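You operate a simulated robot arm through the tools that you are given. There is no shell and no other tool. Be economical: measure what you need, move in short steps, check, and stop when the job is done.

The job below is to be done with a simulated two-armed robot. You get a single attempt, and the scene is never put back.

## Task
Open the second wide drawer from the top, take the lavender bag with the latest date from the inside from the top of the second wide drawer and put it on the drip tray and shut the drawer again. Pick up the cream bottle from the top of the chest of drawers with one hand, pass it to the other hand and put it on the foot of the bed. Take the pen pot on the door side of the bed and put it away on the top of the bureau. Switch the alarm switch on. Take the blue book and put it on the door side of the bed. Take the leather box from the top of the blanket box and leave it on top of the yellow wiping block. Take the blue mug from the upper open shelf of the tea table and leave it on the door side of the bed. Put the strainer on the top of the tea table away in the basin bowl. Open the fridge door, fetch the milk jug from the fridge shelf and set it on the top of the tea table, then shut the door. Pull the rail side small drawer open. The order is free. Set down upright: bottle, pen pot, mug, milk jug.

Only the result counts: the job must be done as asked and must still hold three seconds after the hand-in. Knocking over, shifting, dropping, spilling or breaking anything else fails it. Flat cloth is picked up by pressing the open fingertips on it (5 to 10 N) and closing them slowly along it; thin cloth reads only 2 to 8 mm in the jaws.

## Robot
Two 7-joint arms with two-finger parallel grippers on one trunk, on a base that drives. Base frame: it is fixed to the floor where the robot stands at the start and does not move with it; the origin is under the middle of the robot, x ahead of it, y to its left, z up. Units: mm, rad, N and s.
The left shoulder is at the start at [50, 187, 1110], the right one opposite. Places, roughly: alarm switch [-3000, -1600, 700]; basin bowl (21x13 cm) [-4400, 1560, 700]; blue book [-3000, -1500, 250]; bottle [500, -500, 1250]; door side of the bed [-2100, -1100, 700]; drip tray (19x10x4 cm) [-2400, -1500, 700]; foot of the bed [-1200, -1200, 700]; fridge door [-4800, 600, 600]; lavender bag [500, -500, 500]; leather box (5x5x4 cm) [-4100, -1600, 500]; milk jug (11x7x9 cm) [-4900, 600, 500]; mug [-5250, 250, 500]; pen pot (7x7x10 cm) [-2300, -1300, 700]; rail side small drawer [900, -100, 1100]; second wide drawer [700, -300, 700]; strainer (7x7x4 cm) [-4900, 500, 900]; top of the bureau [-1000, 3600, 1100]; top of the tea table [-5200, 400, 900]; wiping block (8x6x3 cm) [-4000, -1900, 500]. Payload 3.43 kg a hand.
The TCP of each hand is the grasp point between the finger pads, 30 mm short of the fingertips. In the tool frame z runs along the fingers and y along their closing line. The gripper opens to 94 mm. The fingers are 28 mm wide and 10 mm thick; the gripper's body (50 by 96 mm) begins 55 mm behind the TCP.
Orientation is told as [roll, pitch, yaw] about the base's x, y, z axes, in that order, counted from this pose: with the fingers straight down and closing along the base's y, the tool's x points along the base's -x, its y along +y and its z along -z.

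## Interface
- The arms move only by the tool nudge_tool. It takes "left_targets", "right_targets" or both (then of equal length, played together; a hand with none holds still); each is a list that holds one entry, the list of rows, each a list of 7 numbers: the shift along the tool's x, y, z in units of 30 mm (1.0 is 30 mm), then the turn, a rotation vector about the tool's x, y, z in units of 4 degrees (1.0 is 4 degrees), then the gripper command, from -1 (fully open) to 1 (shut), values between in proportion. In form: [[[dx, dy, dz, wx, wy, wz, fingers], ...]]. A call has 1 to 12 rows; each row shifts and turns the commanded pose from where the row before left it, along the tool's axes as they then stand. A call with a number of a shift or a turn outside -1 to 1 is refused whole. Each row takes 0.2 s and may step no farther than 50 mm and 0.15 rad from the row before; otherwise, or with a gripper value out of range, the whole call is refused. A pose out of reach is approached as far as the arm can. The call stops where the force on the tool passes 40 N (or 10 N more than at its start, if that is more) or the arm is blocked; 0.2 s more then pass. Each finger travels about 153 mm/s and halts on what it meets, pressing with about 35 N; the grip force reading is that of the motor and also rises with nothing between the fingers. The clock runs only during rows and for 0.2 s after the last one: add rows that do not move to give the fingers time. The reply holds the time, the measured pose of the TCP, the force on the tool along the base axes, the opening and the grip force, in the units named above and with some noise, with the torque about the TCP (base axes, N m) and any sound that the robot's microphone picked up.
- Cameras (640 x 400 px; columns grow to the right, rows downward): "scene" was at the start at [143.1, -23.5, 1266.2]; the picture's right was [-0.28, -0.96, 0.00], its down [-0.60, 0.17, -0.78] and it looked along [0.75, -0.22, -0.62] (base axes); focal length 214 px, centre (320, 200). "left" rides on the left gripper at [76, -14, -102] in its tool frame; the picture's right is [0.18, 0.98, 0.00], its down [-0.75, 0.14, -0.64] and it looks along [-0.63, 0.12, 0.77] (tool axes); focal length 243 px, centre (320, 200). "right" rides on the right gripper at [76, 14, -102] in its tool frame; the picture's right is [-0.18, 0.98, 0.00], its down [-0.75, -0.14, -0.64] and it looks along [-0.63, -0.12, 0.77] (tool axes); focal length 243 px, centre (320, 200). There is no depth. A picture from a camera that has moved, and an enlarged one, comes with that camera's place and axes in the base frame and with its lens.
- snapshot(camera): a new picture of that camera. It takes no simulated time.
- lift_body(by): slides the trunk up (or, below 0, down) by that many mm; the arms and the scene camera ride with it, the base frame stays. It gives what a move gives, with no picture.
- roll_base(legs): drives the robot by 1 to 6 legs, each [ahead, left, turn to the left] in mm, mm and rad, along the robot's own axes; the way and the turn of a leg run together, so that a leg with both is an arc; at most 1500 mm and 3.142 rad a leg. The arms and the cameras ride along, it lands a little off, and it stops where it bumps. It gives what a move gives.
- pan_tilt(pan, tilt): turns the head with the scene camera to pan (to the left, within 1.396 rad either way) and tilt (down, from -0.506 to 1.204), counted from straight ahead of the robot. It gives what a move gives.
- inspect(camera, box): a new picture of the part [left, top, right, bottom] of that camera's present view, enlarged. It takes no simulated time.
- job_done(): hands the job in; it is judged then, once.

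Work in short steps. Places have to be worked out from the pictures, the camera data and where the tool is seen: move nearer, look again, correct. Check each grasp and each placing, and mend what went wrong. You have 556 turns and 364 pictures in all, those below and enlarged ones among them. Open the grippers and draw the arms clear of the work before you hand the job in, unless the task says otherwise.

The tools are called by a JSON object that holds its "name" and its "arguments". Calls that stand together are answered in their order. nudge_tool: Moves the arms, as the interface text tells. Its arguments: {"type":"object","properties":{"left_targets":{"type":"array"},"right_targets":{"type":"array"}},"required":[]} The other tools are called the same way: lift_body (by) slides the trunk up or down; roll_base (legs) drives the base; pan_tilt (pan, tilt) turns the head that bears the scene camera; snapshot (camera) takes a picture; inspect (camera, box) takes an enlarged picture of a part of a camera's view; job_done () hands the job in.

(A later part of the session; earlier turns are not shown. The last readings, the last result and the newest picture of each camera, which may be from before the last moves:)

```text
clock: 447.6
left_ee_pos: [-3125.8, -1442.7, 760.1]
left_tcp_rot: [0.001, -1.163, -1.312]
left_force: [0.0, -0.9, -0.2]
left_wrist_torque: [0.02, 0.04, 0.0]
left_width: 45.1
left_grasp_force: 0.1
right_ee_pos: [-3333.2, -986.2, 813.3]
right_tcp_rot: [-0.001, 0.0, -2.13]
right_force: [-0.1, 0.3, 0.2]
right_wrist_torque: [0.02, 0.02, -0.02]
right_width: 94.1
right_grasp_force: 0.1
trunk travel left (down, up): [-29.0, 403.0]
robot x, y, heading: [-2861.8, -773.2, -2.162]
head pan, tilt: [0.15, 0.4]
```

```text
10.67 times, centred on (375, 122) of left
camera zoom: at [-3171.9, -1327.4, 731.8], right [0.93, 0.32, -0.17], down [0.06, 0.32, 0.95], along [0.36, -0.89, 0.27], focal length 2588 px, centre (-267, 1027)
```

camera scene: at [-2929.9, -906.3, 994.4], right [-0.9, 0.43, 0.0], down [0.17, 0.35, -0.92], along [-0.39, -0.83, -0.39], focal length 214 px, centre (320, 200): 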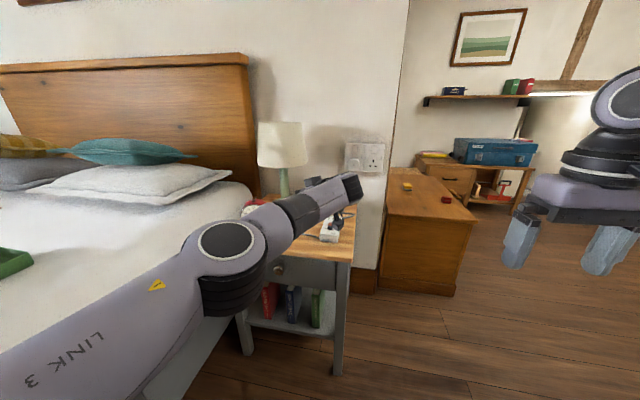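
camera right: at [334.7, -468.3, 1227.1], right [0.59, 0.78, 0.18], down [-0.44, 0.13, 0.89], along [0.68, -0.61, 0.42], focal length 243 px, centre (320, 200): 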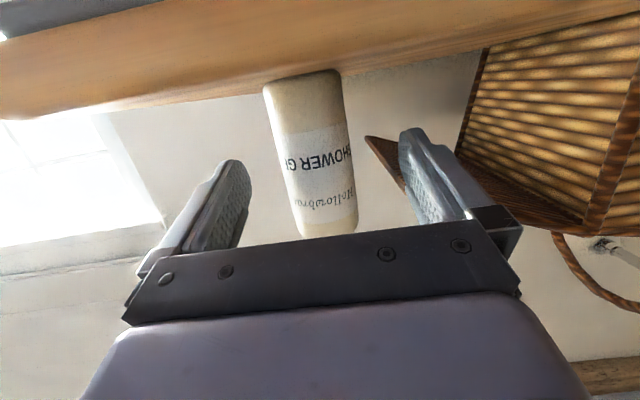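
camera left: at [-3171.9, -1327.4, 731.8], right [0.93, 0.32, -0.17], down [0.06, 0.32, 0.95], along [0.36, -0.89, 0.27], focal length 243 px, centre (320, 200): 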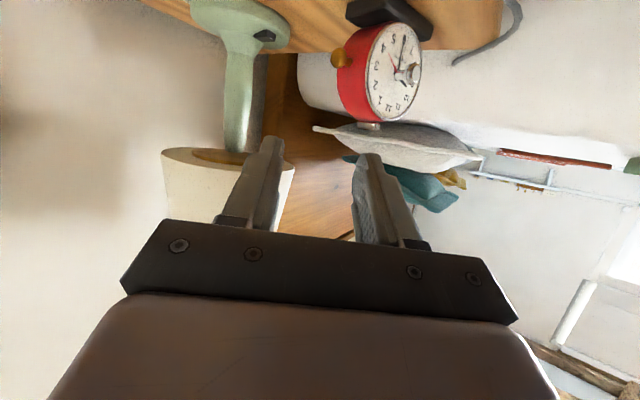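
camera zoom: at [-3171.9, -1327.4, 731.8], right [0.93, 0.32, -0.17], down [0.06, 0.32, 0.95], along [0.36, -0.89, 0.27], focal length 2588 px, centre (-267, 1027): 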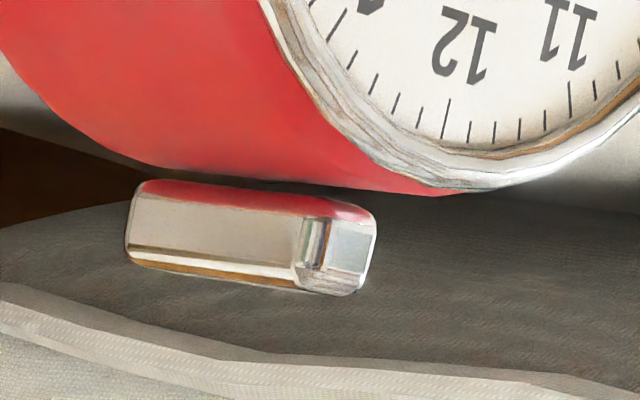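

The top chrome bar is a raised press-bar (small even gap beneath), centre about (-3011,-1608,715): pressing down won't slide the clock. I raise the left hand, turn it to point down with the fist closed, and move the base closer.

{"name": "nudge_tool", "arguments": {"left_targets": [[[-0.9, 0, -0.4, 0, 0, 0, 1], [-0.9, 0, -0.4, 0, 0, 0, 1], [-0.9, 0, -0.4, 0, 0, 0, 1], [-0.9, 0, -0.4, 0, 0, 0, 1], [0, 0, 0, 0, 1, 0, 1], [0, 0, 0, 0, 1, 0, 1], [0, 0, 0, 0, 1, 0, 1], [0, 0, 0, 0, 1, 0, 1], [0, 0, 0, 0, 1, 0, 1], [0, 0, 0, 0, 1, 0, 1], [0, 0, 0, 0, 1, 0, 1], [0, 0, 0, 0, 1, 0, 1]]]}}

{"name": "nudge_tool", "arguments": {"left_targets": [[[0, 0, 0, 0, 1, 0, 1], [0, 0, 0, 0, 1, 0, 1], [0, 0, 0, 0, 1, 0, 1], [0, 0, 0, 0, 1, 0, 1], [0, 0, 0, 0, 1, 0, 1], [0, 0, 0, 0, 1, 0, 1], [0, 0, 0, 0, 1, 0, 1], [0, 0, 0, 0, 1, 0, 1], [0, 0, 0, 0, 0.65, 0.5, 1], [0, 0, 0, 0, 0, 1, 1], [0, 0, 0, 0, 0, 1, 1], [0, 0, 0, 0, 0, 1, 1]]]}}

{"name": "nudge_tool", "arguments": {"left_targets": [[[0, 0, 0, 0, 0, 1, 1], [0, 0, 0, 0, 0, 1, 1], [0, 0, 0, 0, 0, 1, 1], [0, 0, 0, 0, 0, 1, 1], [0, 0, 0, 0, 0, 1, 1], [0, 0, 0, 0, 0, 0, 1]]]}}

{"name": "snapshot", "arguments": {"camera": "left"}}

```text
clock: 450.4
left_ee_pos: [-3106.6, -1372.7, 829.7]
left_tcp_rot: [0.014, -0.58, -1.264]
left_force: [0.1, 0.4, 0.0]
left_wrist_torque: [0.0, -0.03, -0.03]
left_width: 0.2
left_grasp_force: 33.1
left hand out of reach, approached as far as the arm can: row 2, 3, 4, 5, 6, 7, 8, 9, 10, 11, 12
right_ee_pos: [-3333.1, -987.5, 812.9]
right_tcp_rot: [-0.001, -0.001, -2.13]
right_force: [-0.3, 0.1, -0.8]
right_wrist_torque: [-0.02, 0.02, 0.01]
right_width: 94.3
right_grasp_force: 0.0
trunk travel left (down, up): [-29.0, 403.0]
robot x, y, heading: [-2859.8, -773.5, -2.164]
head pan, tilt: [0.15, 0.4]
stopped in row 12 (left hand): the arm was blocked; the commanded pose is now the measured one
```

```text
clock: 453.0
left_ee_pos: [-3074.5, -1337.5, 816.8]
left_tcp_rot: [0.008, 0.022, -1.508]
left_force: [0.3, 0.9, -0.4]
left_wrist_torque: [0.02, 0.0, 0.0]
left_width: 0.1
left_grasp_force: 33.1
left hand out of reach, approached as far as the arm can: row 1, 2, 3, 4, 5, 6, 7, 8, 9
right_ee_pos: [-3333.4, -986.5, 813.2]
right_tcp_rot: [-0.001, -0.002, -2.13]
right_force: [0.2, 0.5, -0.5]
right_wrist_torque: [-0.01, 0.01, -0.02]
right_width: 94.1
right_grasp_force: 0.0
trunk travel left (down, up): [-29.0, 403.0]
robot x, y, heading: [-2858.5, -775.2, -2.164]
head pan, tilt: [0.15, 0.4]
```

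```text
clock: 454.4
left_ee_pos: [-3075.1, -1337.4, 816.9]
left_tcp_rot: [-0.001, 0.025, -1.857]
left_force: [0.2, -0.3, -0.3]
left_wrist_torque: [-0.02, -0.01, 0.02]
left_width: 0.2
left_grasp_force: 32.8
right_ee_pos: [-3333.4, -986.8, 812.5]
right_tcp_rot: [0.0, -0.003, -2.132]
right_force: [-0.2, -0.7, 0.3]
right_wrist_torque: [0.0, 0.04, 0.03]
right_width: 94.1
right_grasp_force: 0.0
trunk travel left (down, up): [-29.0, 403.0]
robot x, y, heading: [-2861.1, -776.9, -2.165]
head pan, tilt: [0.15, 0.4]
```

```text
163 pictures are left
camera left: at [-3068.6, -1263.5, 920.4], right [0.99, -0.1, 0.0], down [-0.08, -0.78, 0.62], along [-0.06, -0.62, -0.78], focal length 243 px, centre (320, 200)
```

left: 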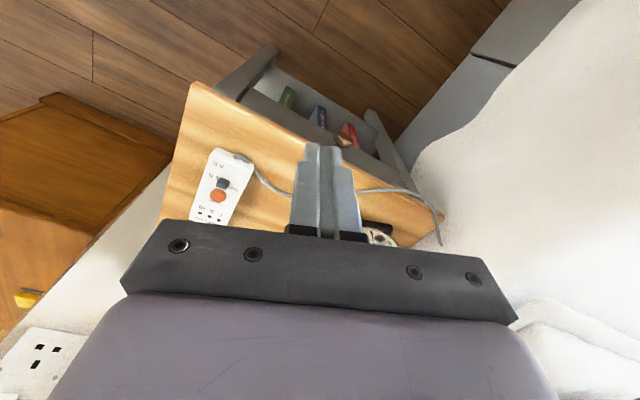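

Left fist points down. I raise the trunk 80 mm, drive 190 mm ahead, then shift the hand ~205 mm left above the clock and look.

{"name": "lift_body", "arguments": {"by": 80}}

{"name": "roll_base", "arguments": {"legs": [[190, 0, 0]]}}

{"name": "nudge_tool", "arguments": {"left_targets": [[[0.3, 0.95, 0, 0, 0, 0, 1], [0.3, 0.95, 0, 0, 0, 0, 1], [0.3, 0.95, 0, 0, 0, 0, 1], [0.3, 0.95, 0, 0, 0, 0, 1], [0.3, 0.95, 0, 0, 0, 0, 1], [0.3, 0.95, 0, 0, 0, 0, 1], [0, 0, 0, 0, 0, 0, 1]]]}}

{"name": "snapshot", "arguments": {"camera": "left"}}

{"name": "snapshot", "arguments": {"camera": "scene"}}

```text
clock: 455.6
left_ee_pos: [-3074.9, -1338.0, 895.7]
left_tcp_rot: [-0.001, 0.025, -1.857]
left_force: [-0.2, -1.0, 0.6]
left_wrist_torque: [0.01, -0.01, -0.01]
left_width: 0.1
left_grasp_force: 32.9
right_ee_pos: [-3333.1, -985.0, 893.8]
right_tcp_rot: [0.001, -0.003, -2.131]
right_force: [-0.6, 0.0, -0.8]
right_wrist_torque: [0.04, 0.0, 0.01]
right_width: 94.1
right_grasp_force: 0.0
trunk travel left (down, up): [-109.0, 323.0]
robot x, y, heading: [-2857.0, -771.4, -2.167]
head pan, tilt: [0.15, 0.4]
```

```text
clock: 457.1
left_ee_pos: [-3186.2, -1498.3, 895.8]
left_tcp_rot: [0.0, 0.025, -1.86]
left_force: [-0.8, 1.2, 0.1]
left_wrist_torque: [-0.01, -0.02, -0.05]
left_width: 0.1
left_grasp_force: 32.8
right_ee_pos: [-3444.2, -1145.7, 894.0]
right_tcp_rot: [0.0, -0.001, -2.134]
right_force: [0.5, 0.1, -0.5]
right_wrist_torque: [0.03, 0.04, 0.0]
right_width: 94.1
right_grasp_force: 0.0
trunk travel left (down, up): [-109.0, 323.0]
robot x, y, heading: [-2968.5, -936.6, -2.168]
head pan, tilt: [0.15, 0.4]
```

```text
clock: 458.8
left_ee_pos: [-3004.6, -1494.6, 896.4]
left_tcp_rot: [0.0, 0.024, -1.859]
left_force: [0.6, -0.1, 0.2]
left_wrist_torque: [-0.02, 0.01, -0.01]
left_width: 0.0
left_grasp_force: 33.0
right_ee_pos: [-3443.5, -1145.4, 893.7]
right_tcp_rot: [-0.001, 0.0, -2.134]
right_force: [0.1, -0.3, -0.1]
right_wrist_torque: [0.03, -0.02, 0.02]
right_width: 94.0
right_grasp_force: 0.1
trunk travel left (down, up): [-109.0, 323.0]
robot x, y, heading: [-2969.8, -932.3, -2.167]
head pan, tilt: [0.15, 0.4]
```

```text
162 pictures are left
camera left: at [-2998.0, -1421.1, 1000.5], right [0.99, -0.1, 0.0], down [-0.08, -0.78, 0.62], along [-0.06, -0.62, -0.78], focal length 243 px, centre (320, 200)
```

left: 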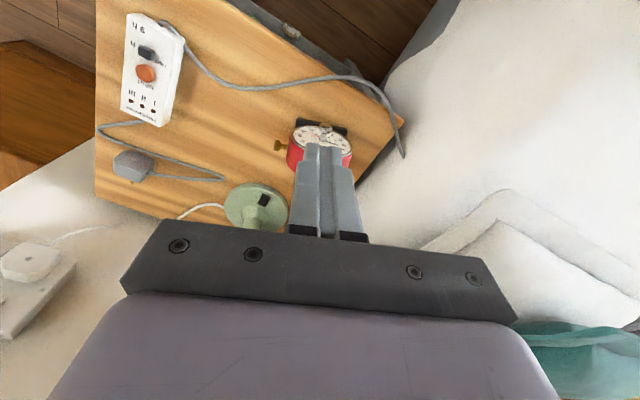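

```text
161 pictures are left
camera scene: at [-3039.2, -1066.9, 1074.4], right [-0.9, 0.43, 0.0], down [0.17, 0.35, -0.92], along [-0.4, -0.83, -0.39], focal length 214 px, centre (320, 200)
```

scene: 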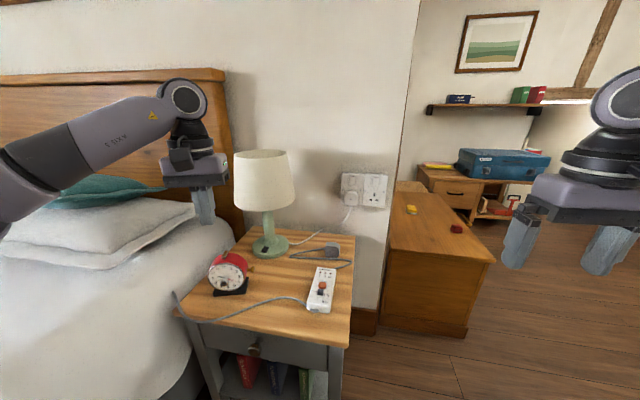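

I check the clock with zooms, then move above the bar.

{"name": "nudge_tool", "arguments": {"left_targets": [[[-0.92, 0.217, 0, 0, 0, 0, 1], [-0.92, 0.217, 0, 0, 0, 0, 1], [-0.92, 0.217, 0, 0, 0, 0, 1], [-0.92, 0.217, 0, 0, 0, 0, 1], [0, 0, 0, 0, 0, 0, 1]]]}}

{"name": "inspect", "arguments": {"camera": "scene", "box": [190, 235, 270, 305]}}

{"name": "snapshot", "arguments": {"camera": "left"}}

```text
clock: 459.9
left_ee_pos: [-3013.8, -1609.1, 894.6]
left_tcp_rot: [0.0, 0.025, -1.859]
left_force: [-0.4, 0.1, 0.1]
left_wrist_torque: [-0.02, -0.01, 0.03]
left_width: 0.0
left_grasp_force: 32.8
right_ee_pos: [-3442.4, -1145.9, 893.2]
right_tcp_rot: [0.001, -0.003, -2.136]
right_force: [-0.4, 0.6, -0.7]
right_wrist_torque: [0.02, 0.0, 0.03]
right_width: 94.1
right_grasp_force: 0.1
trunk travel left (down, up): [-109.0, 323.0]
robot x, y, heading: [-2964.6, -932.8, -2.17]
head pan, tilt: [0.15, 0.4]
```

```text
5.71 times, centred on (230, 270) of scene
camera zoom: at [-3039.3, -1067.0, 1074.4], right [-0.9, 0.43, 0.0], down [0.17, 0.35, -0.92], along [-0.4, -0.83, -0.39], focal length 1226 px, centre (834, -200)
```

zoom: 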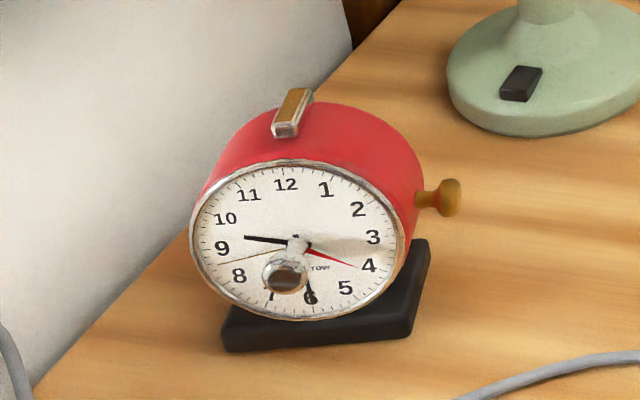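

```text
159 pictures are left
camera left: at [-3006.5, -1534.2, 998.6], right [0.99, -0.1, 0.0], down [-0.08, -0.78, 0.62], along [-0.06, -0.62, -0.78], focal length 243 px, centre (320, 200)
```

left: 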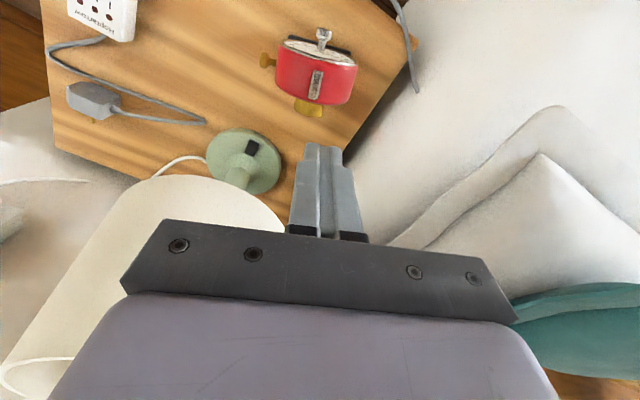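

The red hand reads 4 as originally. The bar lies ~10 mm nearer than the fist; I correct and descend to just above it.

{"name": "nudge_tool", "arguments": {"left_targets": [[[0.3, -0.17, 0, 0, 0, 0, 1], [0, 0, 1, 0, 0, 0, 1], [0, 0, 1, 0, 0, 0, 1], [0, 0, 1, 0, 0, 0, 1], [0, 0, 1, 0, 0, 0, 1], [0, 0, 0, 0, 0, 0, 1]]]}}

{"name": "inspect", "arguments": {"camera": "left", "box": [250, 50, 390, 200]}}

{"name": "inspect", "arguments": {"camera": "scene", "box": [190, 205, 270, 305]}}

```text
clock: 461.4
left_ee_pos: [-3012.2, -1593.0, 773.9]
left_tcp_rot: [0.0, 0.023, -1.859]
left_force: [-0.8, 0.5, 0.2]
left_wrist_torque: [-0.03, -0.02, -0.01]
left_width: 0.0
left_grasp_force: 32.8
right_ee_pos: [-3442.9, -1145.5, 893.8]
right_tcp_rot: [0.001, -0.002, -2.134]
right_force: [0.4, -0.1, 0.2]
right_wrist_torque: [0.01, -0.02, 0.01]
right_width: 94.2
right_grasp_force: 0.0
trunk travel left (down, up): [-109.0, 323.0]
robot x, y, heading: [-2965.3, -937.3, -2.171]
head pan, tilt: [0.15, 0.4]
```

```text
2.67 times, centred on (320, 125) of left
camera zoom: at [-3006.3, -1519.3, 877.6], right [0.99, -0.1, 0.0], down [-0.08, -0.78, 0.62], along [-0.06, -0.62, -0.78], focal length 647 px, centre (320, 400)
```

zoom: 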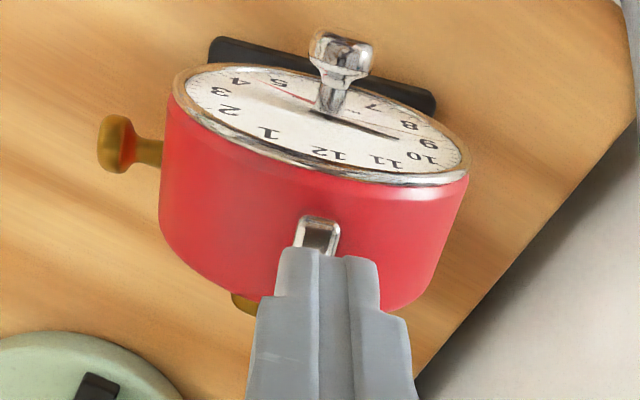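

```text
4.00 times, centred on (230, 255) of scene
camera zoom: at [-3039.3, -1067.0, 1074.4], right [-0.9, 0.43, 0.0], down [0.17, 0.35, -0.92], along [-0.4, -0.83, -0.39], focal length 858 px, centre (680, -20)
```

zoom: 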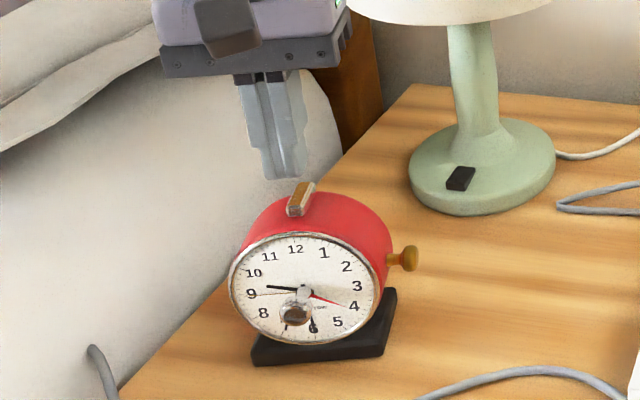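

I shift 8 mm back to the bar's centre, then lower to contact.

{"name": "nudge_tool", "arguments": {"left_targets": [[[-0.28, -0.07, 0, 0, 0, 0, 1], [0, 0, 0.6, 0, 0, 0, 1], [0, 0, 0.1, 0, 0, 0, 1], [0, 0, 0, 0, 0, 0, 1]]]}}

{"name": "nudge_tool", "arguments": {"left_targets": [[[0, 0, 0.07, 0, 0, 0, 1], [0, 0, 0.07, 0, 0, 0, 1], [0, 0, 0, 0, 0, 0, 1]]]}}

```text
clock: 462.4
left_ee_pos: [-3018.2, -1602.2, 754.1]
left_tcp_rot: [0.001, 0.025, -1.858]
left_force: [0.5, 0.5, 0.2]
left_wrist_torque: [0.01, -0.05, 0.0]
left_width: 0.0
left_grasp_force: 33.1
right_ee_pos: [-3442.1, -1146.3, 893.4]
right_tcp_rot: [-0.001, -0.002, -2.134]
right_force: [0.2, 0.4, -0.4]
right_wrist_torque: [0.01, 0.02, 0.03]
right_width: 94.1
right_grasp_force: 0.1
trunk travel left (down, up): [-109.0, 323.0]
robot x, y, heading: [-2969.0, -933.1, -2.172]
head pan, tilt: [0.15, 0.4]
```

```text
clock: 463.1
left_ee_pos: [-3017.2, -1602.1, 752.3]
left_tcp_rot: [-0.002, 0.017, -1.858]
left_force: [2.7, -1.5, 19.4]
left_wrist_torque: [-0.27, -0.06, -0.06]
left_width: 0.0
left_grasp_force: 32.9
right_ee_pos: [-3442.5, -1143.6, 894.8]
right_tcp_rot: [0.002, -0.004, -2.134]
right_force: [-0.6, -0.3, -0.2]
right_wrist_torque: [-0.01, -0.02, 0.02]
right_width: 93.8
right_grasp_force: 0.1
trunk travel left (down, up): [-109.0, 323.0]
robot x, y, heading: [-2966.7, -935.5, -2.166]
head pan, tilt: [0.15, 0.4]
```

Contact at 19 N with no travel or click at the bar's centre. I ease off and look closely at it.

{"name": "nudge_tool", "arguments": {"left_targets": [[[0, 0, -0.3, 0, 0, 0, 1], [0.5, -0.5, -1, 0, 0, 0, 1], [0.5, -0.5, -1, 0, 0, 0, 1], [0, -1, -1, 0, 0, 0, 1], [0, -1, 0, 0, 0, 0, 1], [0, -1, 0, 0, 0, 0, 1]]]}}

{"name": "inspect", "arguments": {"camera": "scene", "box": [205, 245, 255, 285]}}

{"name": "snapshot", "arguments": {"camera": "left"}}

```text
clock: 464.6
left_ee_pos: [-3123.9, -1543.3, 849.8]
left_tcp_rot: [-0.002, 0.025, -1.86]
left_force: [0.1, -0.6, -0.5]
left_wrist_torque: [-0.03, 0.02, 0.02]
left_width: 0.0
left_grasp_force: 33.6
right_ee_pos: [-3443.6, -1145.4, 893.5]
right_tcp_rot: [0.001, -0.002, -2.135]
right_force: [0.6, 0.3, 0.0]
right_wrist_torque: [0.0, 0.01, -0.05]
right_width: 93.8
right_grasp_force: 0.0
trunk travel left (down, up): [-109.0, 323.0]
robot x, y, heading: [-2970.6, -935.0, -2.171]
head pan, tilt: [0.15, 0.4]
```

```text
10.00 times, centred on (230, 265) of scene
camera zoom: at [-3039.3, -1066.9, 1074.4], right [-0.9, 0.43, 0.0], down [0.17, 0.35, -0.92], along [-0.4, -0.83, -0.39], focal length 2145 px, centre (1220, -450)
```

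zoom: 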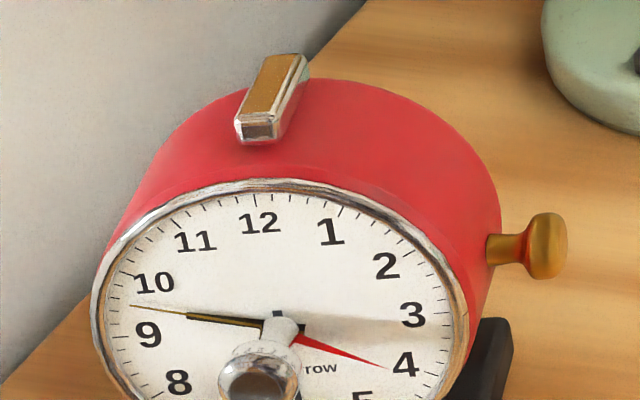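

```text
155 pictures are left
camera left: at [-3117.4, -1468.6, 955.0], right [0.99, -0.1, 0.0], down [-0.08, -0.78, 0.62], along [-0.06, -0.62, -0.78], focal length 243 px, centre (320, 200)
```

left: 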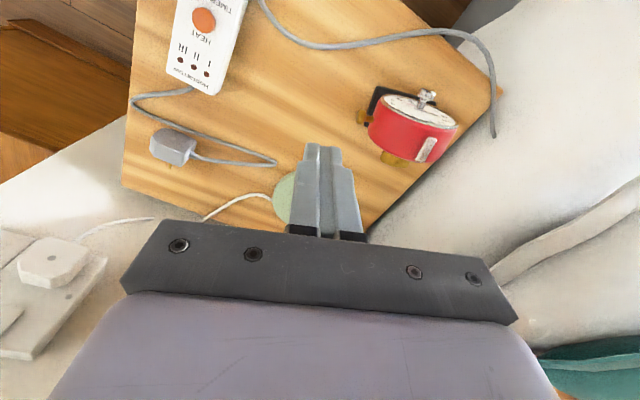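

Its position is unchanged, so it isn't a press bar. I'll test it as a lever/slider: grip the bar from above across its width. First align above it.

{"name": "nudge_tool", "arguments": {"left_targets": [[[0, 1, 0, 0, 0, 0.9, 0.35], [0, 1, 0, 0, 0, 0.9, 0.35], [-0.5, 1, 0, 0, 0, 0.8, 0.35], [-0.6, 0.6, 0, 0, 0, 0, 0.35], [-0.6, 0, 0, 0, 0, 0, 0.35], [0, 0, 0, 0, 0, 0, 0.35]]]}}

{"name": "snapshot", "arguments": {"camera": "left"}}

```text
clock: 465.9
left_ee_pos: [-3042.8, -1619.0, 848.4]
left_tcp_rot: [-0.004, 0.023, -2.042]
left_force: [-0.5, 0.2, 0.0]
left_wrist_torque: [-0.01, 0.02, -0.01]
left_width: 30.7
left_grasp_force: 0.1
left hand out of reach, approached as far as the arm can: row 5
right_ee_pos: [-3443.8, -1146.1, 894.2]
right_tcp_rot: [-0.001, -0.004, -2.134]
right_force: [-0.8, 0.1, -0.4]
right_wrist_torque: [-0.01, -0.01, -0.02]
right_width: 93.9
right_grasp_force: 0.1
trunk travel left (down, up): [-109.0, 323.0]
robot x, y, heading: [-2971.4, -934.2, -2.171]
head pan, tilt: [0.15, 0.4]
```

```text
154 pictures are left
camera left: at [-3021.7, -1546.9, 953.3], right [0.96, -0.28, 0.0], down [-0.22, -0.75, 0.62], along [-0.18, -0.6, -0.78], focal length 243 px, centre (320, 200)
```

left: 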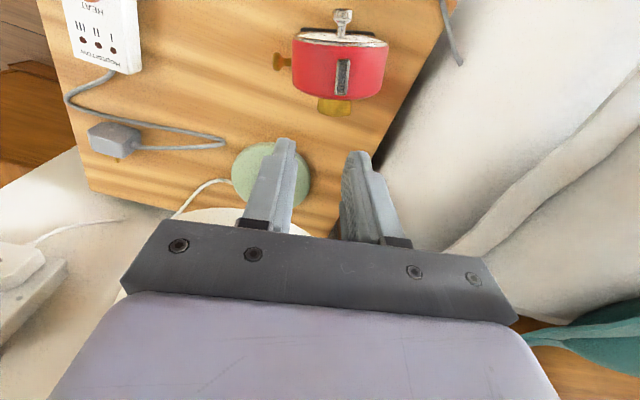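

The bar is aligned with the jaws. I centre on it and descend with the jaws at 30 mm.

{"name": "nudge_tool", "arguments": {"left_targets": [[[0.86, 0.48, 0, 0, 0, 0, 0.35], [0, 0, 1, 0, 0, 0, 0.35], [0, 0, 1, 0, 0, 0, 0.35], [0, 0, 0.6, 0, 0, 0, 0.35], [0, 0, 0, 0, 0, 0, 0.35]]]}}

{"name": "inspect", "arguments": {"camera": "left", "box": [240, 80, 400, 220]}}

```text
clock: 467.1
left_ee_pos: [-3017.4, -1600.3, 769.4]
left_tcp_rot: [-0.004, 0.023, -2.04]
left_force: [0.4, -0.4, 0.6]
left_wrist_torque: [0.0, 0.02, -0.02]
left_width: 30.7
left_grasp_force: 0.1
right_ee_pos: [-3442.9, -1146.6, 894.0]
right_tcp_rot: [0.001, -0.002, -2.134]
right_force: [0.4, 0.6, 0.1]
right_wrist_torque: [0.02, -0.04, 0.0]
right_width: 94.1
right_grasp_force: 0.0
trunk travel left (down, up): [-109.0, 323.0]
robot x, y, heading: [-2968.9, -936.9, -2.164]
head pan, tilt: [0.15, 0.4]
```

```text
2.86 times, centred on (320, 150) of left
camera zoom: at [-2998.1, -1527.9, 873.1], right [0.96, -0.28, 0.0], down [-0.22, -0.75, 0.62], along [-0.18, -0.6, -0.78], focal length 693 px, centre (320, 343)
```

zoom: 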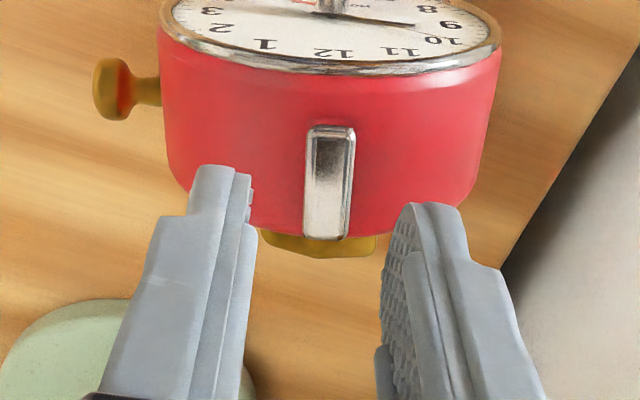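

Centred within 2 mm. I lower 21 mm and close lightly on the bar.

{"name": "nudge_tool", "arguments": {"left_targets": [[[0, 0.08, 0.4, 0, 0, 0, 0.35], [0, 0, 0.3, 0, 0, 0, 0.35], [0, 0, 0, 0, 0, 0, 0.6], [0, 0, 0, 0, 0, 0, 0.85], [0, 0, 0, 0, 0, 0, 0.85]]]}}

{"name": "inspect", "arguments": {"camera": "left", "box": [240, 80, 400, 220]}}

```text
clock: 468.4
left_ee_pos: [-3016.4, -1600.4, 750.2]
left_tcp_rot: [-0.006, 0.023, -2.04]
left_force: [-1.3, 0.2, -0.3]
left_wrist_torque: [0.02, 0.02, -0.13]
left_width: 11.5
left_grasp_force: 35.0
right_ee_pos: [-3441.9, -1144.9, 893.2]
right_tcp_rot: [0.0, -0.001, -2.135]
right_force: [-0.5, 0.2, -1.2]
right_wrist_torque: [-0.03, -0.02, 0.0]
right_width: 94.0
right_grasp_force: 0.1
trunk travel left (down, up): [-109.0, 323.0]
robot x, y, heading: [-2965.9, -933.5, -2.169]
head pan, tilt: [0.15, 0.4]
```

```text
2.86 times, centred on (320, 150) of left
camera zoom: at [-2996.1, -1528.9, 854.0], right [0.96, -0.28, 0.0], down [-0.22, -0.75, 0.62], along [-0.18, -0.6, -0.78], focal length 693 px, centre (320, 343)
```

zoom: 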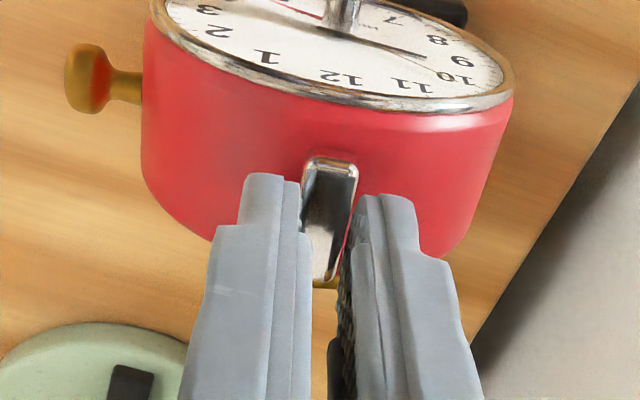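

Bar gripped (11.5 mm). I move it 5 mm toward me and see whether it slides on the clock.

{"name": "nudge_tool", "arguments": {"left_targets": [[[0.08, 0, 0, 0, 0, 0, 0.85], [0.08, 0, 0, 0, 0, 0, 0.85], [0, 0, 0, 0, 0, 0, 0.85]]]}}

{"name": "inspect", "arguments": {"camera": "left", "box": [240, 80, 400, 220]}}

```text
clock: 469.1
left_ee_pos: [-3013.1, -1597.5, 748.7]
left_tcp_rot: [-0.005, 0.021, -2.041]
left_force: [-1.6, -2.4, 3.0]
left_wrist_torque: [-0.27, 0.13, -0.02]
left_width: 11.2
left_grasp_force: 34.8
right_ee_pos: [-3442.8, -1145.6, 894.7]
right_tcp_rot: [0.0, -0.001, -2.135]
right_force: [-0.5, -0.4, -0.4]
right_wrist_torque: [-0.01, 0.01, 0.0]
right_width: 94.0
right_grasp_force: 0.0
trunk travel left (down, up): [-109.0, 323.0]
robot x, y, heading: [-2966.0, -935.4, -2.166]
head pan, tilt: [0.15, 0.4]
```

```text
2.86 times, centred on (320, 150) of left
camera zoom: at [-2993.5, -1525.6, 854.0], right [0.96, -0.28, 0.0], down [-0.22, -0.75, 0.62], along [-0.18, -0.6, -0.78], focal length 693 px, centre (320, 343)
```

zoom: 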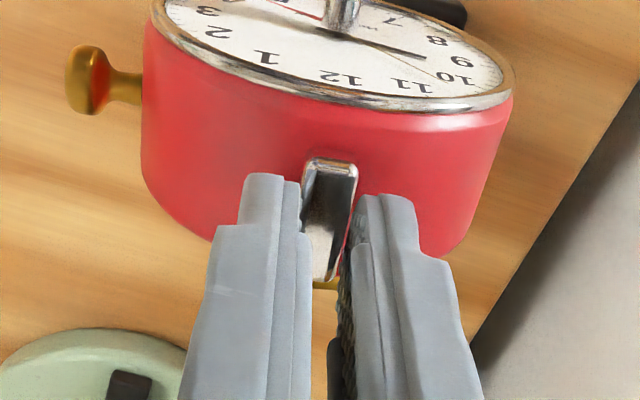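

The clock moved with it, so not a slider. I return it, then test lifting the bar 4 mm (pull-up plunger).

{"name": "nudge_tool", "arguments": {"left_targets": [[[-0.08, 0, 0, 0, 0, 0, 0.85], [-0.08, 0, 0, 0, 0, 0, 0.85], [0, 0, 0, 0, 0, 0, 0.85], [0, 0, -0.1, 0, 0, 0, 0.85], [0, 0, -0.1, 0, 0, 0, 0.85], [0, 0, 0, 0, 0, 0, 0.85]]]}}

{"name": "inspect", "arguments": {"camera": "left", "box": [240, 80, 400, 220]}}

{"name": "inspect", "arguments": {"camera": "scene", "box": [190, 235, 270, 305]}}

```text
clock: 470.6
left_ee_pos: [-3015.0, -1601.6, 754.6]
left_tcp_rot: [-0.006, 0.024, -2.04]
left_force: [-0.6, 0.1, -4.9]
left_wrist_torque: [0.01, -0.01, 0.02]
left_width: 11.3
left_grasp_force: 35.5
right_ee_pos: [-3443.9, -1145.6, 893.1]
right_tcp_rot: [-0.001, -0.002, -2.134]
right_force: [-0.8, -0.3, 0.2]
right_wrist_torque: [0.0, 0.01, 0.0]
right_width: 93.9
right_grasp_force: 0.1
trunk travel left (down, up): [-109.0, 323.0]
robot x, y, heading: [-2965.7, -933.5, -2.17]
head pan, tilt: [0.15, 0.4]
```

```text
2.86 times, centred on (320, 150) of left
camera zoom: at [-2994.6, -1530.6, 859.3], right [0.96, -0.28, 0.0], down [-0.22, -0.75, 0.62], along [-0.17, -0.6, -0.78], focal length 693 px, centre (320, 343)
```

zoom: 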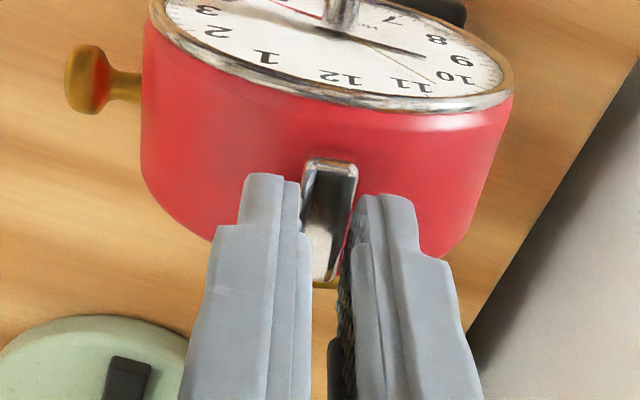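

```text
5.71 times, centred on (230, 270) of scene
camera zoom: at [-3039.3, -1067.4, 1074.2], right [-0.9, 0.43, 0.0], down [0.17, 0.35, -0.92], along [-0.4, -0.83, -0.39], focal length 1226 px, centre (834, -200)
```

zoom: 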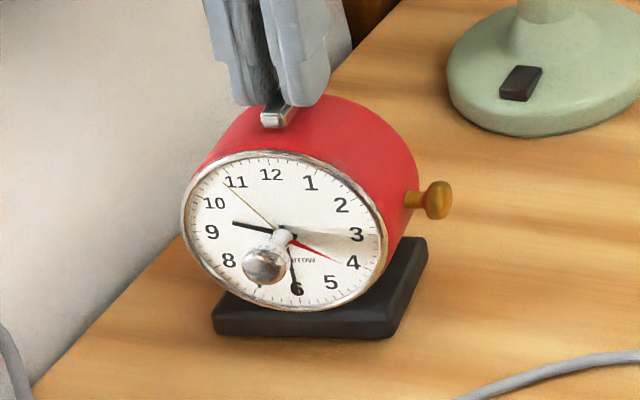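

The bar is rigid (a handle; the clock weighs ~0.5 kg). Holding it by this handle, I lift it slightly and turn it so the scene camera can see its side and back, then I'll put it back.

{"name": "nudge_tool", "arguments": {"left_targets": [[[0, 0, -1, 0, 0, 0, 0.85], [0, 0, -0.7, 0, 0, 1, 0.85], [0, 0, 0, 0, 0, 1, 0.85], [0, 0, 0, 0, 0, 1, 0.85], [0, 0, 0, 0, 0, 1, 0.85], [0, 0, 0, 0, 0, 1, 0.85], [0, 0, 0, 0, 0, 1, 0.85], [0, 0, 0, 0, 0, 1, 0.85], [0, 0, 0, 0, 0, 1, 0.85], [0, 0, 0, 0, 0, 1, 0.85], [0, 0, 0, 0, 0, 1, 0.85], [0, 0, 0, 0, 0, 1, 0.85]]]}}

{"name": "nudge_tool", "arguments": {"left_targets": [[[0, 0, 0, 0, 0, 1, 0.85], [0, 0, 0, 0, 0, 1, 0.85], [0, 0, 0, 0, 0, 1, 0.85], [0, 0, 0, 0, 0, 1, 0.85], [0, 0, 0, 0, 0, 1, 0.85], [0, 0, 0, 0, 0, 1, 0.85], [0, 0, 0, 0, 0, 1, 0.85], [0, 0, 0, 0, 0, 1, 0.85], [0, 0, 0, 0, 0, 1, 0.85], [0, 0, 0, 0, 0, 1, 0.85], [0, 0, 0, 0, 0, 1, 0.85], [0, 0, 0, 0, 0, 1, 0.85]]]}}

{"name": "inspect", "arguments": {"camera": "scene", "box": [180, 215, 280, 305]}}

```text
clock: 473.1
left_ee_pos: [-3015.0, -1588.3, 804.8]
left_tcp_rot: [-0.014, 0.02, -2.391]
left_force: [-1.0, 0.2, -5.9]
left_wrist_torque: [-0.01, -0.01, -0.04]
left_width: 11.1
left_grasp_force: 35.0
left hand out of reach, approached as far as the arm can: row 6, 7, 8, 9, 10, 11, 12
right_ee_pos: [-3441.9, -1145.8, 893.8]
right_tcp_rot: [-0.001, -0.005, -2.134]
right_force: [1.3, -0.8, -0.2]
right_wrist_torque: [0.02, 0.01, 0.0]
right_width: 94.1
right_grasp_force: 0.0
trunk travel left (down, up): [-109.0, 323.0]
robot x, y, heading: [-2969.9, -936.1, -2.171]
head pan, tilt: [0.15, 0.4]
```

```text
clock: 475.8
left_ee_pos: [-3015.8, -1588.3, 803.6]
left_tcp_rot: [-0.012, 0.022, -2.389]
left_force: [0.2, 0.6, -6.2]
left_wrist_torque: [-0.01, 0.0, 0.0]
left_width: 11.3
left_grasp_force: 35.3
left hand out of reach, approached as far as the arm can: row 1, 2, 3, 4, 5, 6, 7, 8, 9, 10, 11, 12
right_ee_pos: [-3442.0, -1146.4, 893.6]
right_tcp_rot: [0.0, -0.002, -2.134]
right_force: [0.4, -0.8, 1.0]
right_wrist_torque: [-0.01, 0.0, 0.0]
right_width: 94.1
right_grasp_force: 0.1
trunk travel left (down, up): [-109.0, 323.0]
robot x, y, heading: [-2966.8, -930.3, -2.169]
head pan, tilt: [0.15, 0.4]
```

```text
4.44 times, centred on (230, 260) of scene
camera zoom: at [-3039.3, -1067.4, 1074.3], right [-0.9, 0.43, 0.0], down [0.17, 0.35, -0.92], along [-0.4, -0.83, -0.39], focal length 953 px, centre (720, -67)
```

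zoom: 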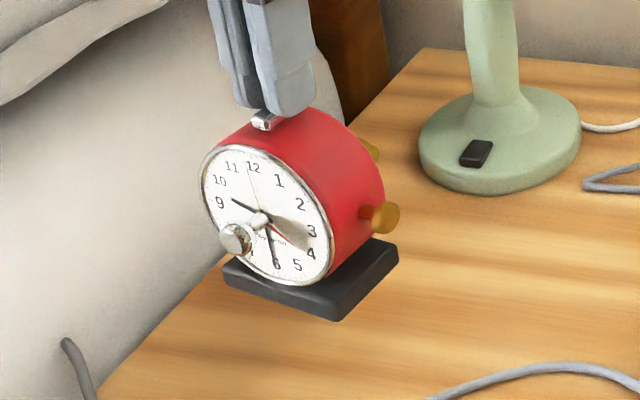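

The wrist stopped at 20°, but a brass piece at the back shows. I zoom in.

{"name": "inspect", "arguments": {"camera": "scene", "box": [220, 235, 280, 285]}}

```text
8.00 times, centred on (250, 260) of scene
camera zoom: at [-3039.3, -1067.4, 1074.3], right [-0.9, 0.43, 0.0], down [0.17, 0.35, -0.92], along [-0.4, -0.83, -0.39], focal length 1716 px, centre (880, -280)
```

zoom: 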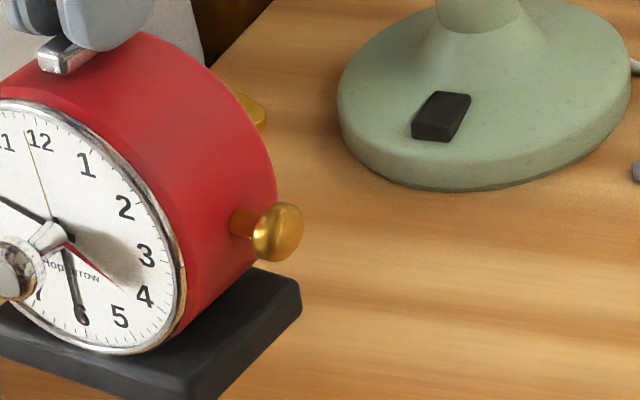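

The side control is a brass plunger knob on the right of the clock. I first turn the clock back and set it down where it was, keeping hold of the handle.

{"name": "nudge_tool", "arguments": {"left_targets": [[[0, 0, 0, 0, 0, -1, 0.85], [0, 0, 0, 0, 0, -1, 0.85], [0, 0, 0, 0, 0, -1, 0.85], [0, 0, 0, 0, 0, -1, 0.85], [0, 0, 0, 0, 0, -1, 0.85], [0, 0, 0, 0, 0, -1, 0.85], [0, 0, 0, 0, 0, -1, 0.85], [0, 0, 0, 0, 0, -1, 0.85], [0, 0, 0, 0, 0, -1, 0.85], [0, 0, 0, 0, 0, -1, 0.85], [0, 0, 0, 0, 0, -1, 0.85], [0, 0, 0, 0, 0, -1, 0.85]]]}}

```text
clock: 478.4
left_ee_pos: [-3014.0, -1585.6, 806.0]
left_tcp_rot: [0.006, 0.026, -1.549]
left_force: [0.4, -0.3, -5.1]
left_wrist_torque: [-0.06, 0.01, -0.03]
left_width: 11.5
left_grasp_force: 34.7
right_ee_pos: [-3442.8, -1146.5, 893.7]
right_tcp_rot: [-0.002, -0.002, -2.132]
right_force: [0.3, -0.1, -0.5]
right_wrist_torque: [0.02, -0.01, -0.01]
right_width: 94.1
right_grasp_force: 0.0
trunk travel left (down, up): [-109.0, 323.0]
robot x, y, heading: [-2965.7, -940.0, -2.17]
head pan, tilt: [0.15, 0.4]
```

{"name": "nudge_tool", "arguments": {"left_targets": [[[0, 0, 0, 0, 0, 1, 0.85], [0, 0, 0, 0, 0, 1, 0.85], [0, 0, 0, 0, 0, 1, 0.85], [0, 0, 0, 0, 0, 1, 0.85], [0, 0, 0.5, 0, 0, 1, 0.85], [0, 0, 0.5, 0, 0, 1, 0.85], [0, 0, 0, 0, 0, 1, 0.85], [0, 0, 0, 0, 0, 0, 0.85]]]}}

```text
clock: 480.1
left_ee_pos: [-3013.8, -1587.1, 775.3]
left_tcp_rot: [-0.006, 0.024, -2.041]
left_force: [0.5, -0.1, -5.2]
left_wrist_torque: [-0.01, 0.0, 0.01]
left_width: 11.4
left_grasp_force: 35.1
right_ee_pos: [-3441.7, -1145.2, 893.2]
right_tcp_rot: [-0.002, -0.002, -2.135]
right_force: [-1.4, 0.1, 0.0]
right_wrist_torque: [0.02, 0.0, -0.01]
right_width: 93.9
right_grasp_force: 0.1
trunk travel left (down, up): [-109.0, 323.0]
robot x, y, heading: [-2973.2, -936.3, -2.17]
head pan, tilt: [0.15, 0.4]
```

{"name": "nudge_tool", "arguments": {"left_targets": [[[-0.44, 0.13, 0.4, 0, 0, 0, 0.85], [0, 0, 0.37, 0, 0, 0, 0.85], [0, 0, 0, 0, 0, 0, 0.85]]]}}

{"name": "inspect", "arguments": {"camera": "scene", "box": [190, 235, 270, 305]}}

```text
clock: 480.9
left_ee_pos: [-3016.3, -1600.1, 751.7]
left_tcp_rot: [-0.005, 0.024, -2.042]
left_force: [-0.4, 0.2, -5.9]
left_wrist_torque: [-0.01, 0.0, -0.03]
left_width: 11.5
left_grasp_force: 35.1
right_ee_pos: [-3442.6, -1146.5, 893.4]
right_tcp_rot: [-0.001, -0.002, -2.134]
right_force: [0.2, 0.0, 0.9]
right_wrist_torque: [0.01, -0.01, -0.01]
right_width: 94.0
right_grasp_force: 0.1
trunk travel left (down, up): [-109.0, 323.0]
robot x, y, heading: [-2969.1, -935.8, -2.162]
head pan, tilt: [0.15, 0.4]
```

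```text
5.71 times, centred on (230, 270) of scene
camera zoom: at [-3039.3, -1067.4, 1074.3], right [-0.9, 0.43, 0.0], down [0.17, 0.35, -0.92], along [-0.4, -0.83, -0.39], focal length 1226 px, centre (834, -200)
```

zoom: 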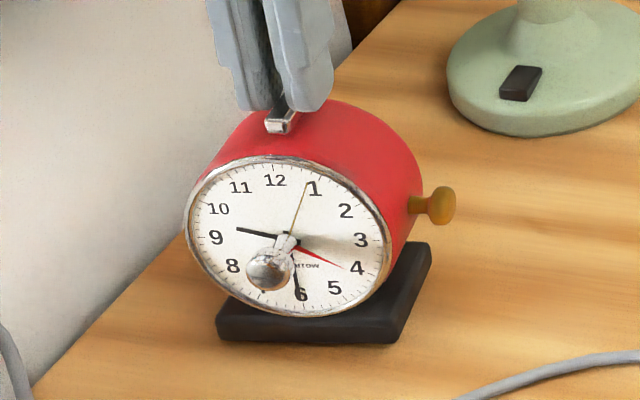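

The clock is just above its place. To work the plunger with both hands I carry the clock by its handle toward the middle: back, up and to the right.

{"name": "nudge_tool", "arguments": {"left_targets": [[[0, 0, -1, 0, 0, 0, 0.85], [1, 0, -0.8, 0, 0, 0, 0.85], [1, 0, -0.8, 0, 0, 0, 0.85], [1, 0, -0.8, 0, 0, 0, 0.85], [1, -0.3, -0.6, 0, 0, 0, 0.85], [0.5, -1, 0, 0, 0, 0, 0.85], [0, -1, 0, 0, 0, 0, 0.85], [0, -1, 0, 0, 0, 0, 0.85], [0, -1, 0, 0, 0, 0, 0.85], [0, -1, 0, 0, 0, 0, 0.85], [0, -1, 0, 0, 0, 0, 0.85], [0, 0, 0, 0, 0, 0, 0.85]]]}}

{"name": "pan_tilt", "arguments": {"pan": 0.0, "tilt": 0.6}}

{"name": "snapshot", "arguments": {"camera": "scene"}}

```text
clock: 483.6
left_ee_pos: [-3123.0, -1395.5, 876.2]
left_tcp_rot: [-0.007, 0.023, -2.041]
left_force: [0.4, 0.4, -4.8]
left_wrist_torque: [-0.01, -0.03, 0.01]
left_width: 11.0
left_grasp_force: 35.0
right_ee_pos: [-3442.3, -1146.5, 894.2]
right_tcp_rot: [0.001, -0.001, -2.137]
right_force: [-0.3, 0.4, 0.2]
right_wrist_torque: [-0.01, -0.01, 0.0]
right_width: 94.1
right_grasp_force: 0.0
trunk travel left (down, up): [-109.0, 323.0]
robot x, y, heading: [-2968.7, -939.7, -2.169]
head pan, tilt: [0.15, 0.4]
```

```text
clock: 484.3
left_ee_pos: [-3121.7, -1396.3, 875.9]
left_tcp_rot: [-0.004, 0.025, -2.04]
left_force: [0.4, 0.0, -6.1]
left_wrist_torque: [-0.04, -0.01, -0.03]
left_width: 11.4
left_grasp_force: 35.8
right_ee_pos: [-3443.2, -1145.7, 894.2]
right_tcp_rot: [-0.001, -0.003, -2.135]
right_force: [0.0, -0.2, -0.6]
right_wrist_torque: [0.0, -0.01, 0.04]
right_width: 94.2
right_grasp_force: 0.1
trunk travel left (down, up): [-109.0, 323.0]
robot x, y, heading: [-2970.4, -936.9, -2.168]
head pan, tilt: [0.0, 0.6]
```

```text
145 pictures are left
camera scene: at [-3049.0, -1056.9, 1056.1], right [-0.83, 0.56, 0.0], down [0.32, 0.47, -0.83], along [-0.46, -0.68, -0.56], focal length 214 px, centre (320, 200)
```

scene: 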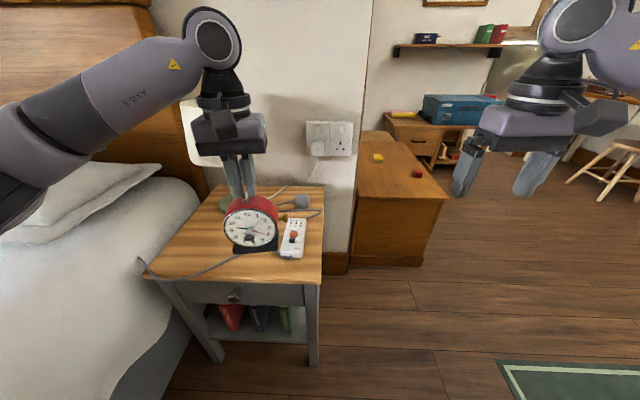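

Clock is held in free space. I'll push its side plunger with the right fist, tilted 44° so its wrist stays clear of the left hand. First I bring the right fist toward the clock's right side.

{"name": "nudge_tool", "arguments": {"right_targets": [[[-0.2, 1, 0.4, -1, 0, 0, 1], [-0.2, 1, 0.4, -1, 0, 0, 1], [-0.2, 0.9, 0, -1, 0, 0, 1], [-0.2, 0.9, 0, -1, 0, 0, 1], [-0.2, 0.8, 0, -1, 0, 0, 1], [-0.2, 0.8, 0, -1, 0, 0, 1], [-0.1, 0.5, 0, -1, 0, 0, 1], [0, 0, 0, -1, 0, 0, 1], [0, 0, 0, -1, 0, 0, 1], [0, 0, 0, -1, 0, 0, 1], [0, 0, 0, -1, 0, 0, 1], [0, 0, 0, 0, 0, 0, 1]]]}}

{"name": "snapshot", "arguments": {"camera": "scene"}}

{"name": "snapshot", "arguments": {"camera": "right"}}

```text
clock: 486.9
left_ee_pos: [-3123.0, -1396.3, 876.4]
left_tcp_rot: [-0.005, 0.026, -2.038]
left_force: [-0.1, -0.6, -5.0]
left_wrist_torque: [0.04, 0.01, 0.0]
left_width: 11.3
left_grasp_force: 35.2
right_ee_pos: [-3316.5, -1271.2, 901.5]
right_tcp_rot: [0.769, -0.002, -2.134]
right_force: [0.8, 0.6, -0.6]
right_wrist_torque: [0.02, -0.01, 0.04]
right_width: 0.0
right_grasp_force: 32.9
trunk travel left (down, up): [-109.0, 323.0]
robot x, y, heading: [-2964.9, -936.1, -2.162]
head pan, tilt: [0.0, 0.6]
```

```text
144 pictures are left
camera scene: at [-3049.1, -1056.8, 1056.1], right [-0.83, 0.56, 0.0], down [0.32, 0.47, -0.82], along [-0.46, -0.68, -0.57], focal length 214 px, centre (320, 200)
```

scene: 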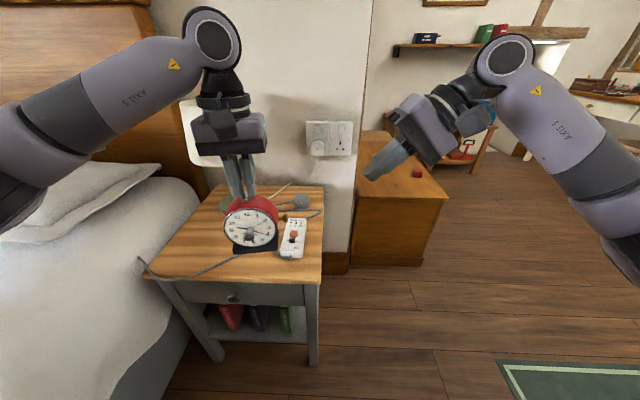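

```text
143 pictures are left
camera right: at [-3327.7, -1172.6, 984.7], right [0.5, -0.53, 0.68], down [-0.87, -0.34, 0.36], along [0.04, -0.77, -0.63], focal length 243 px, centre (320, 200)
```

right: 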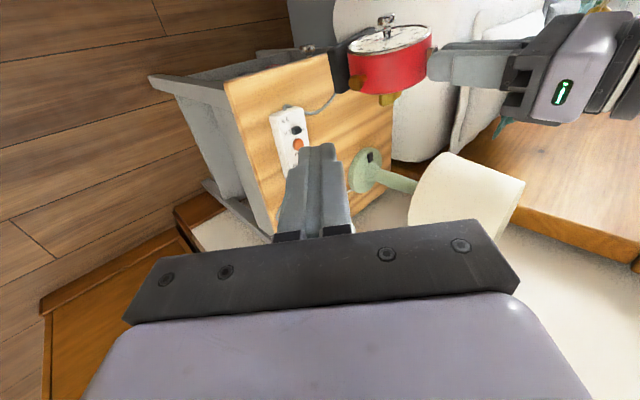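

The right camera now sees the clock from its right/back side; I zoom in.

{"name": "inspect", "arguments": {"camera": "right", "box": [330, 0, 450, 120]}}

```text
3.33 times, centred on (390, 60) of right
camera zoom: at [-3327.7, -1172.6, 984.7], right [0.5, -0.53, 0.68], down [-0.87, -0.34, 0.36], along [0.04, -0.77, -0.63], focal length 809 px, centre (87, 667)
```

zoom: 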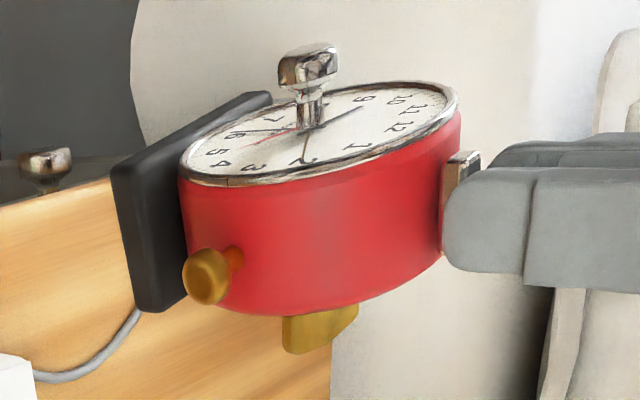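

The brass side plunger (mushroom on a stem) is clear; the piece at the back is a winding key. I bring the right fist to 25 mm from the plunger.

{"name": "nudge_tool", "arguments": {"right_targets": [[[-0.044, 0.144, 0.964, 0, 0, 0, 1], [-0.044, 0.144, 0.964, 0, 0, 0, 1], [-0.044, 0.144, 0.964, 0, 0, 0, 1], [-0.044, 0.144, 0.964, 0, 0, 0, 1], [-0.044, 0.144, 0.964, 0, 0, 0, 1], [0, 0, 0, 0, 0, 0, 1]]]}}

{"name": "inspect", "arguments": {"camera": "scene", "box": [210, 170, 350, 280]}}

{"name": "inspect", "arguments": {"camera": "right", "box": [260, 60, 420, 200]}}

```text
clock: 488.3
left_ee_pos: [-3123.4, -1397.0, 875.2]
left_tcp_rot: [-0.006, 0.023, -2.039]
left_force: [-0.7, -0.4, -6.4]
left_wrist_torque: [0.01, -0.01, 0.02]
left_width: 11.2
left_grasp_force: 35.0
right_ee_pos: [-3222.7, -1337.4, 811.7]
right_tcp_rot: [0.767, 0.0, -2.136]
right_force: [-0.1, 0.2, -0.2]
right_wrist_torque: [-0.02, 0.01, 0.02]
right_width: 0.0
right_grasp_force: 33.2
trunk travel left (down, up): [-109.0, 323.0]
robot x, y, heading: [-2968.9, -937.4, -2.167]
head pan, tilt: [0.0, 0.6]
```

```text
3.64 times, centred on (280, 225) of scene
camera zoom: at [-3049.0, -1056.9, 1056.1], right [-0.83, 0.56, 0.0], down [0.32, 0.47, -0.82], along [-0.46, -0.68, -0.57], focal length 780 px, centre (466, 109)
```

zoom: 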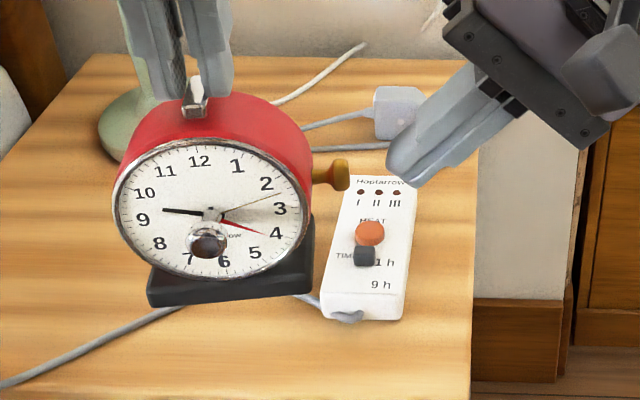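

```text
2.86 times, centred on (340, 130) of right
camera zoom: at [-3233.3, -1238.9, 895.5], right [0.5, -0.53, 0.68], down [-0.87, -0.34, 0.37], along [0.04, -0.77, -0.63], focal length 693 px, centre (263, 400)
```

zoom: 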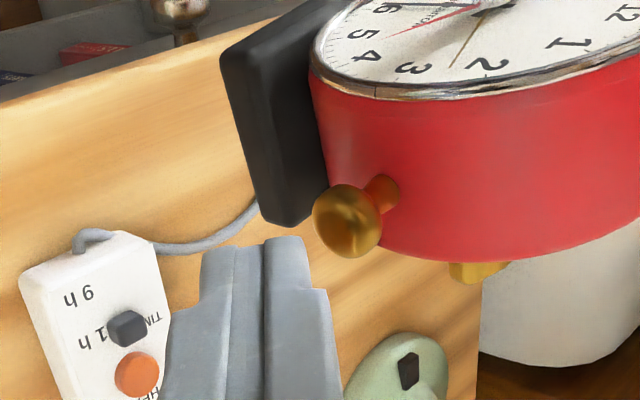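

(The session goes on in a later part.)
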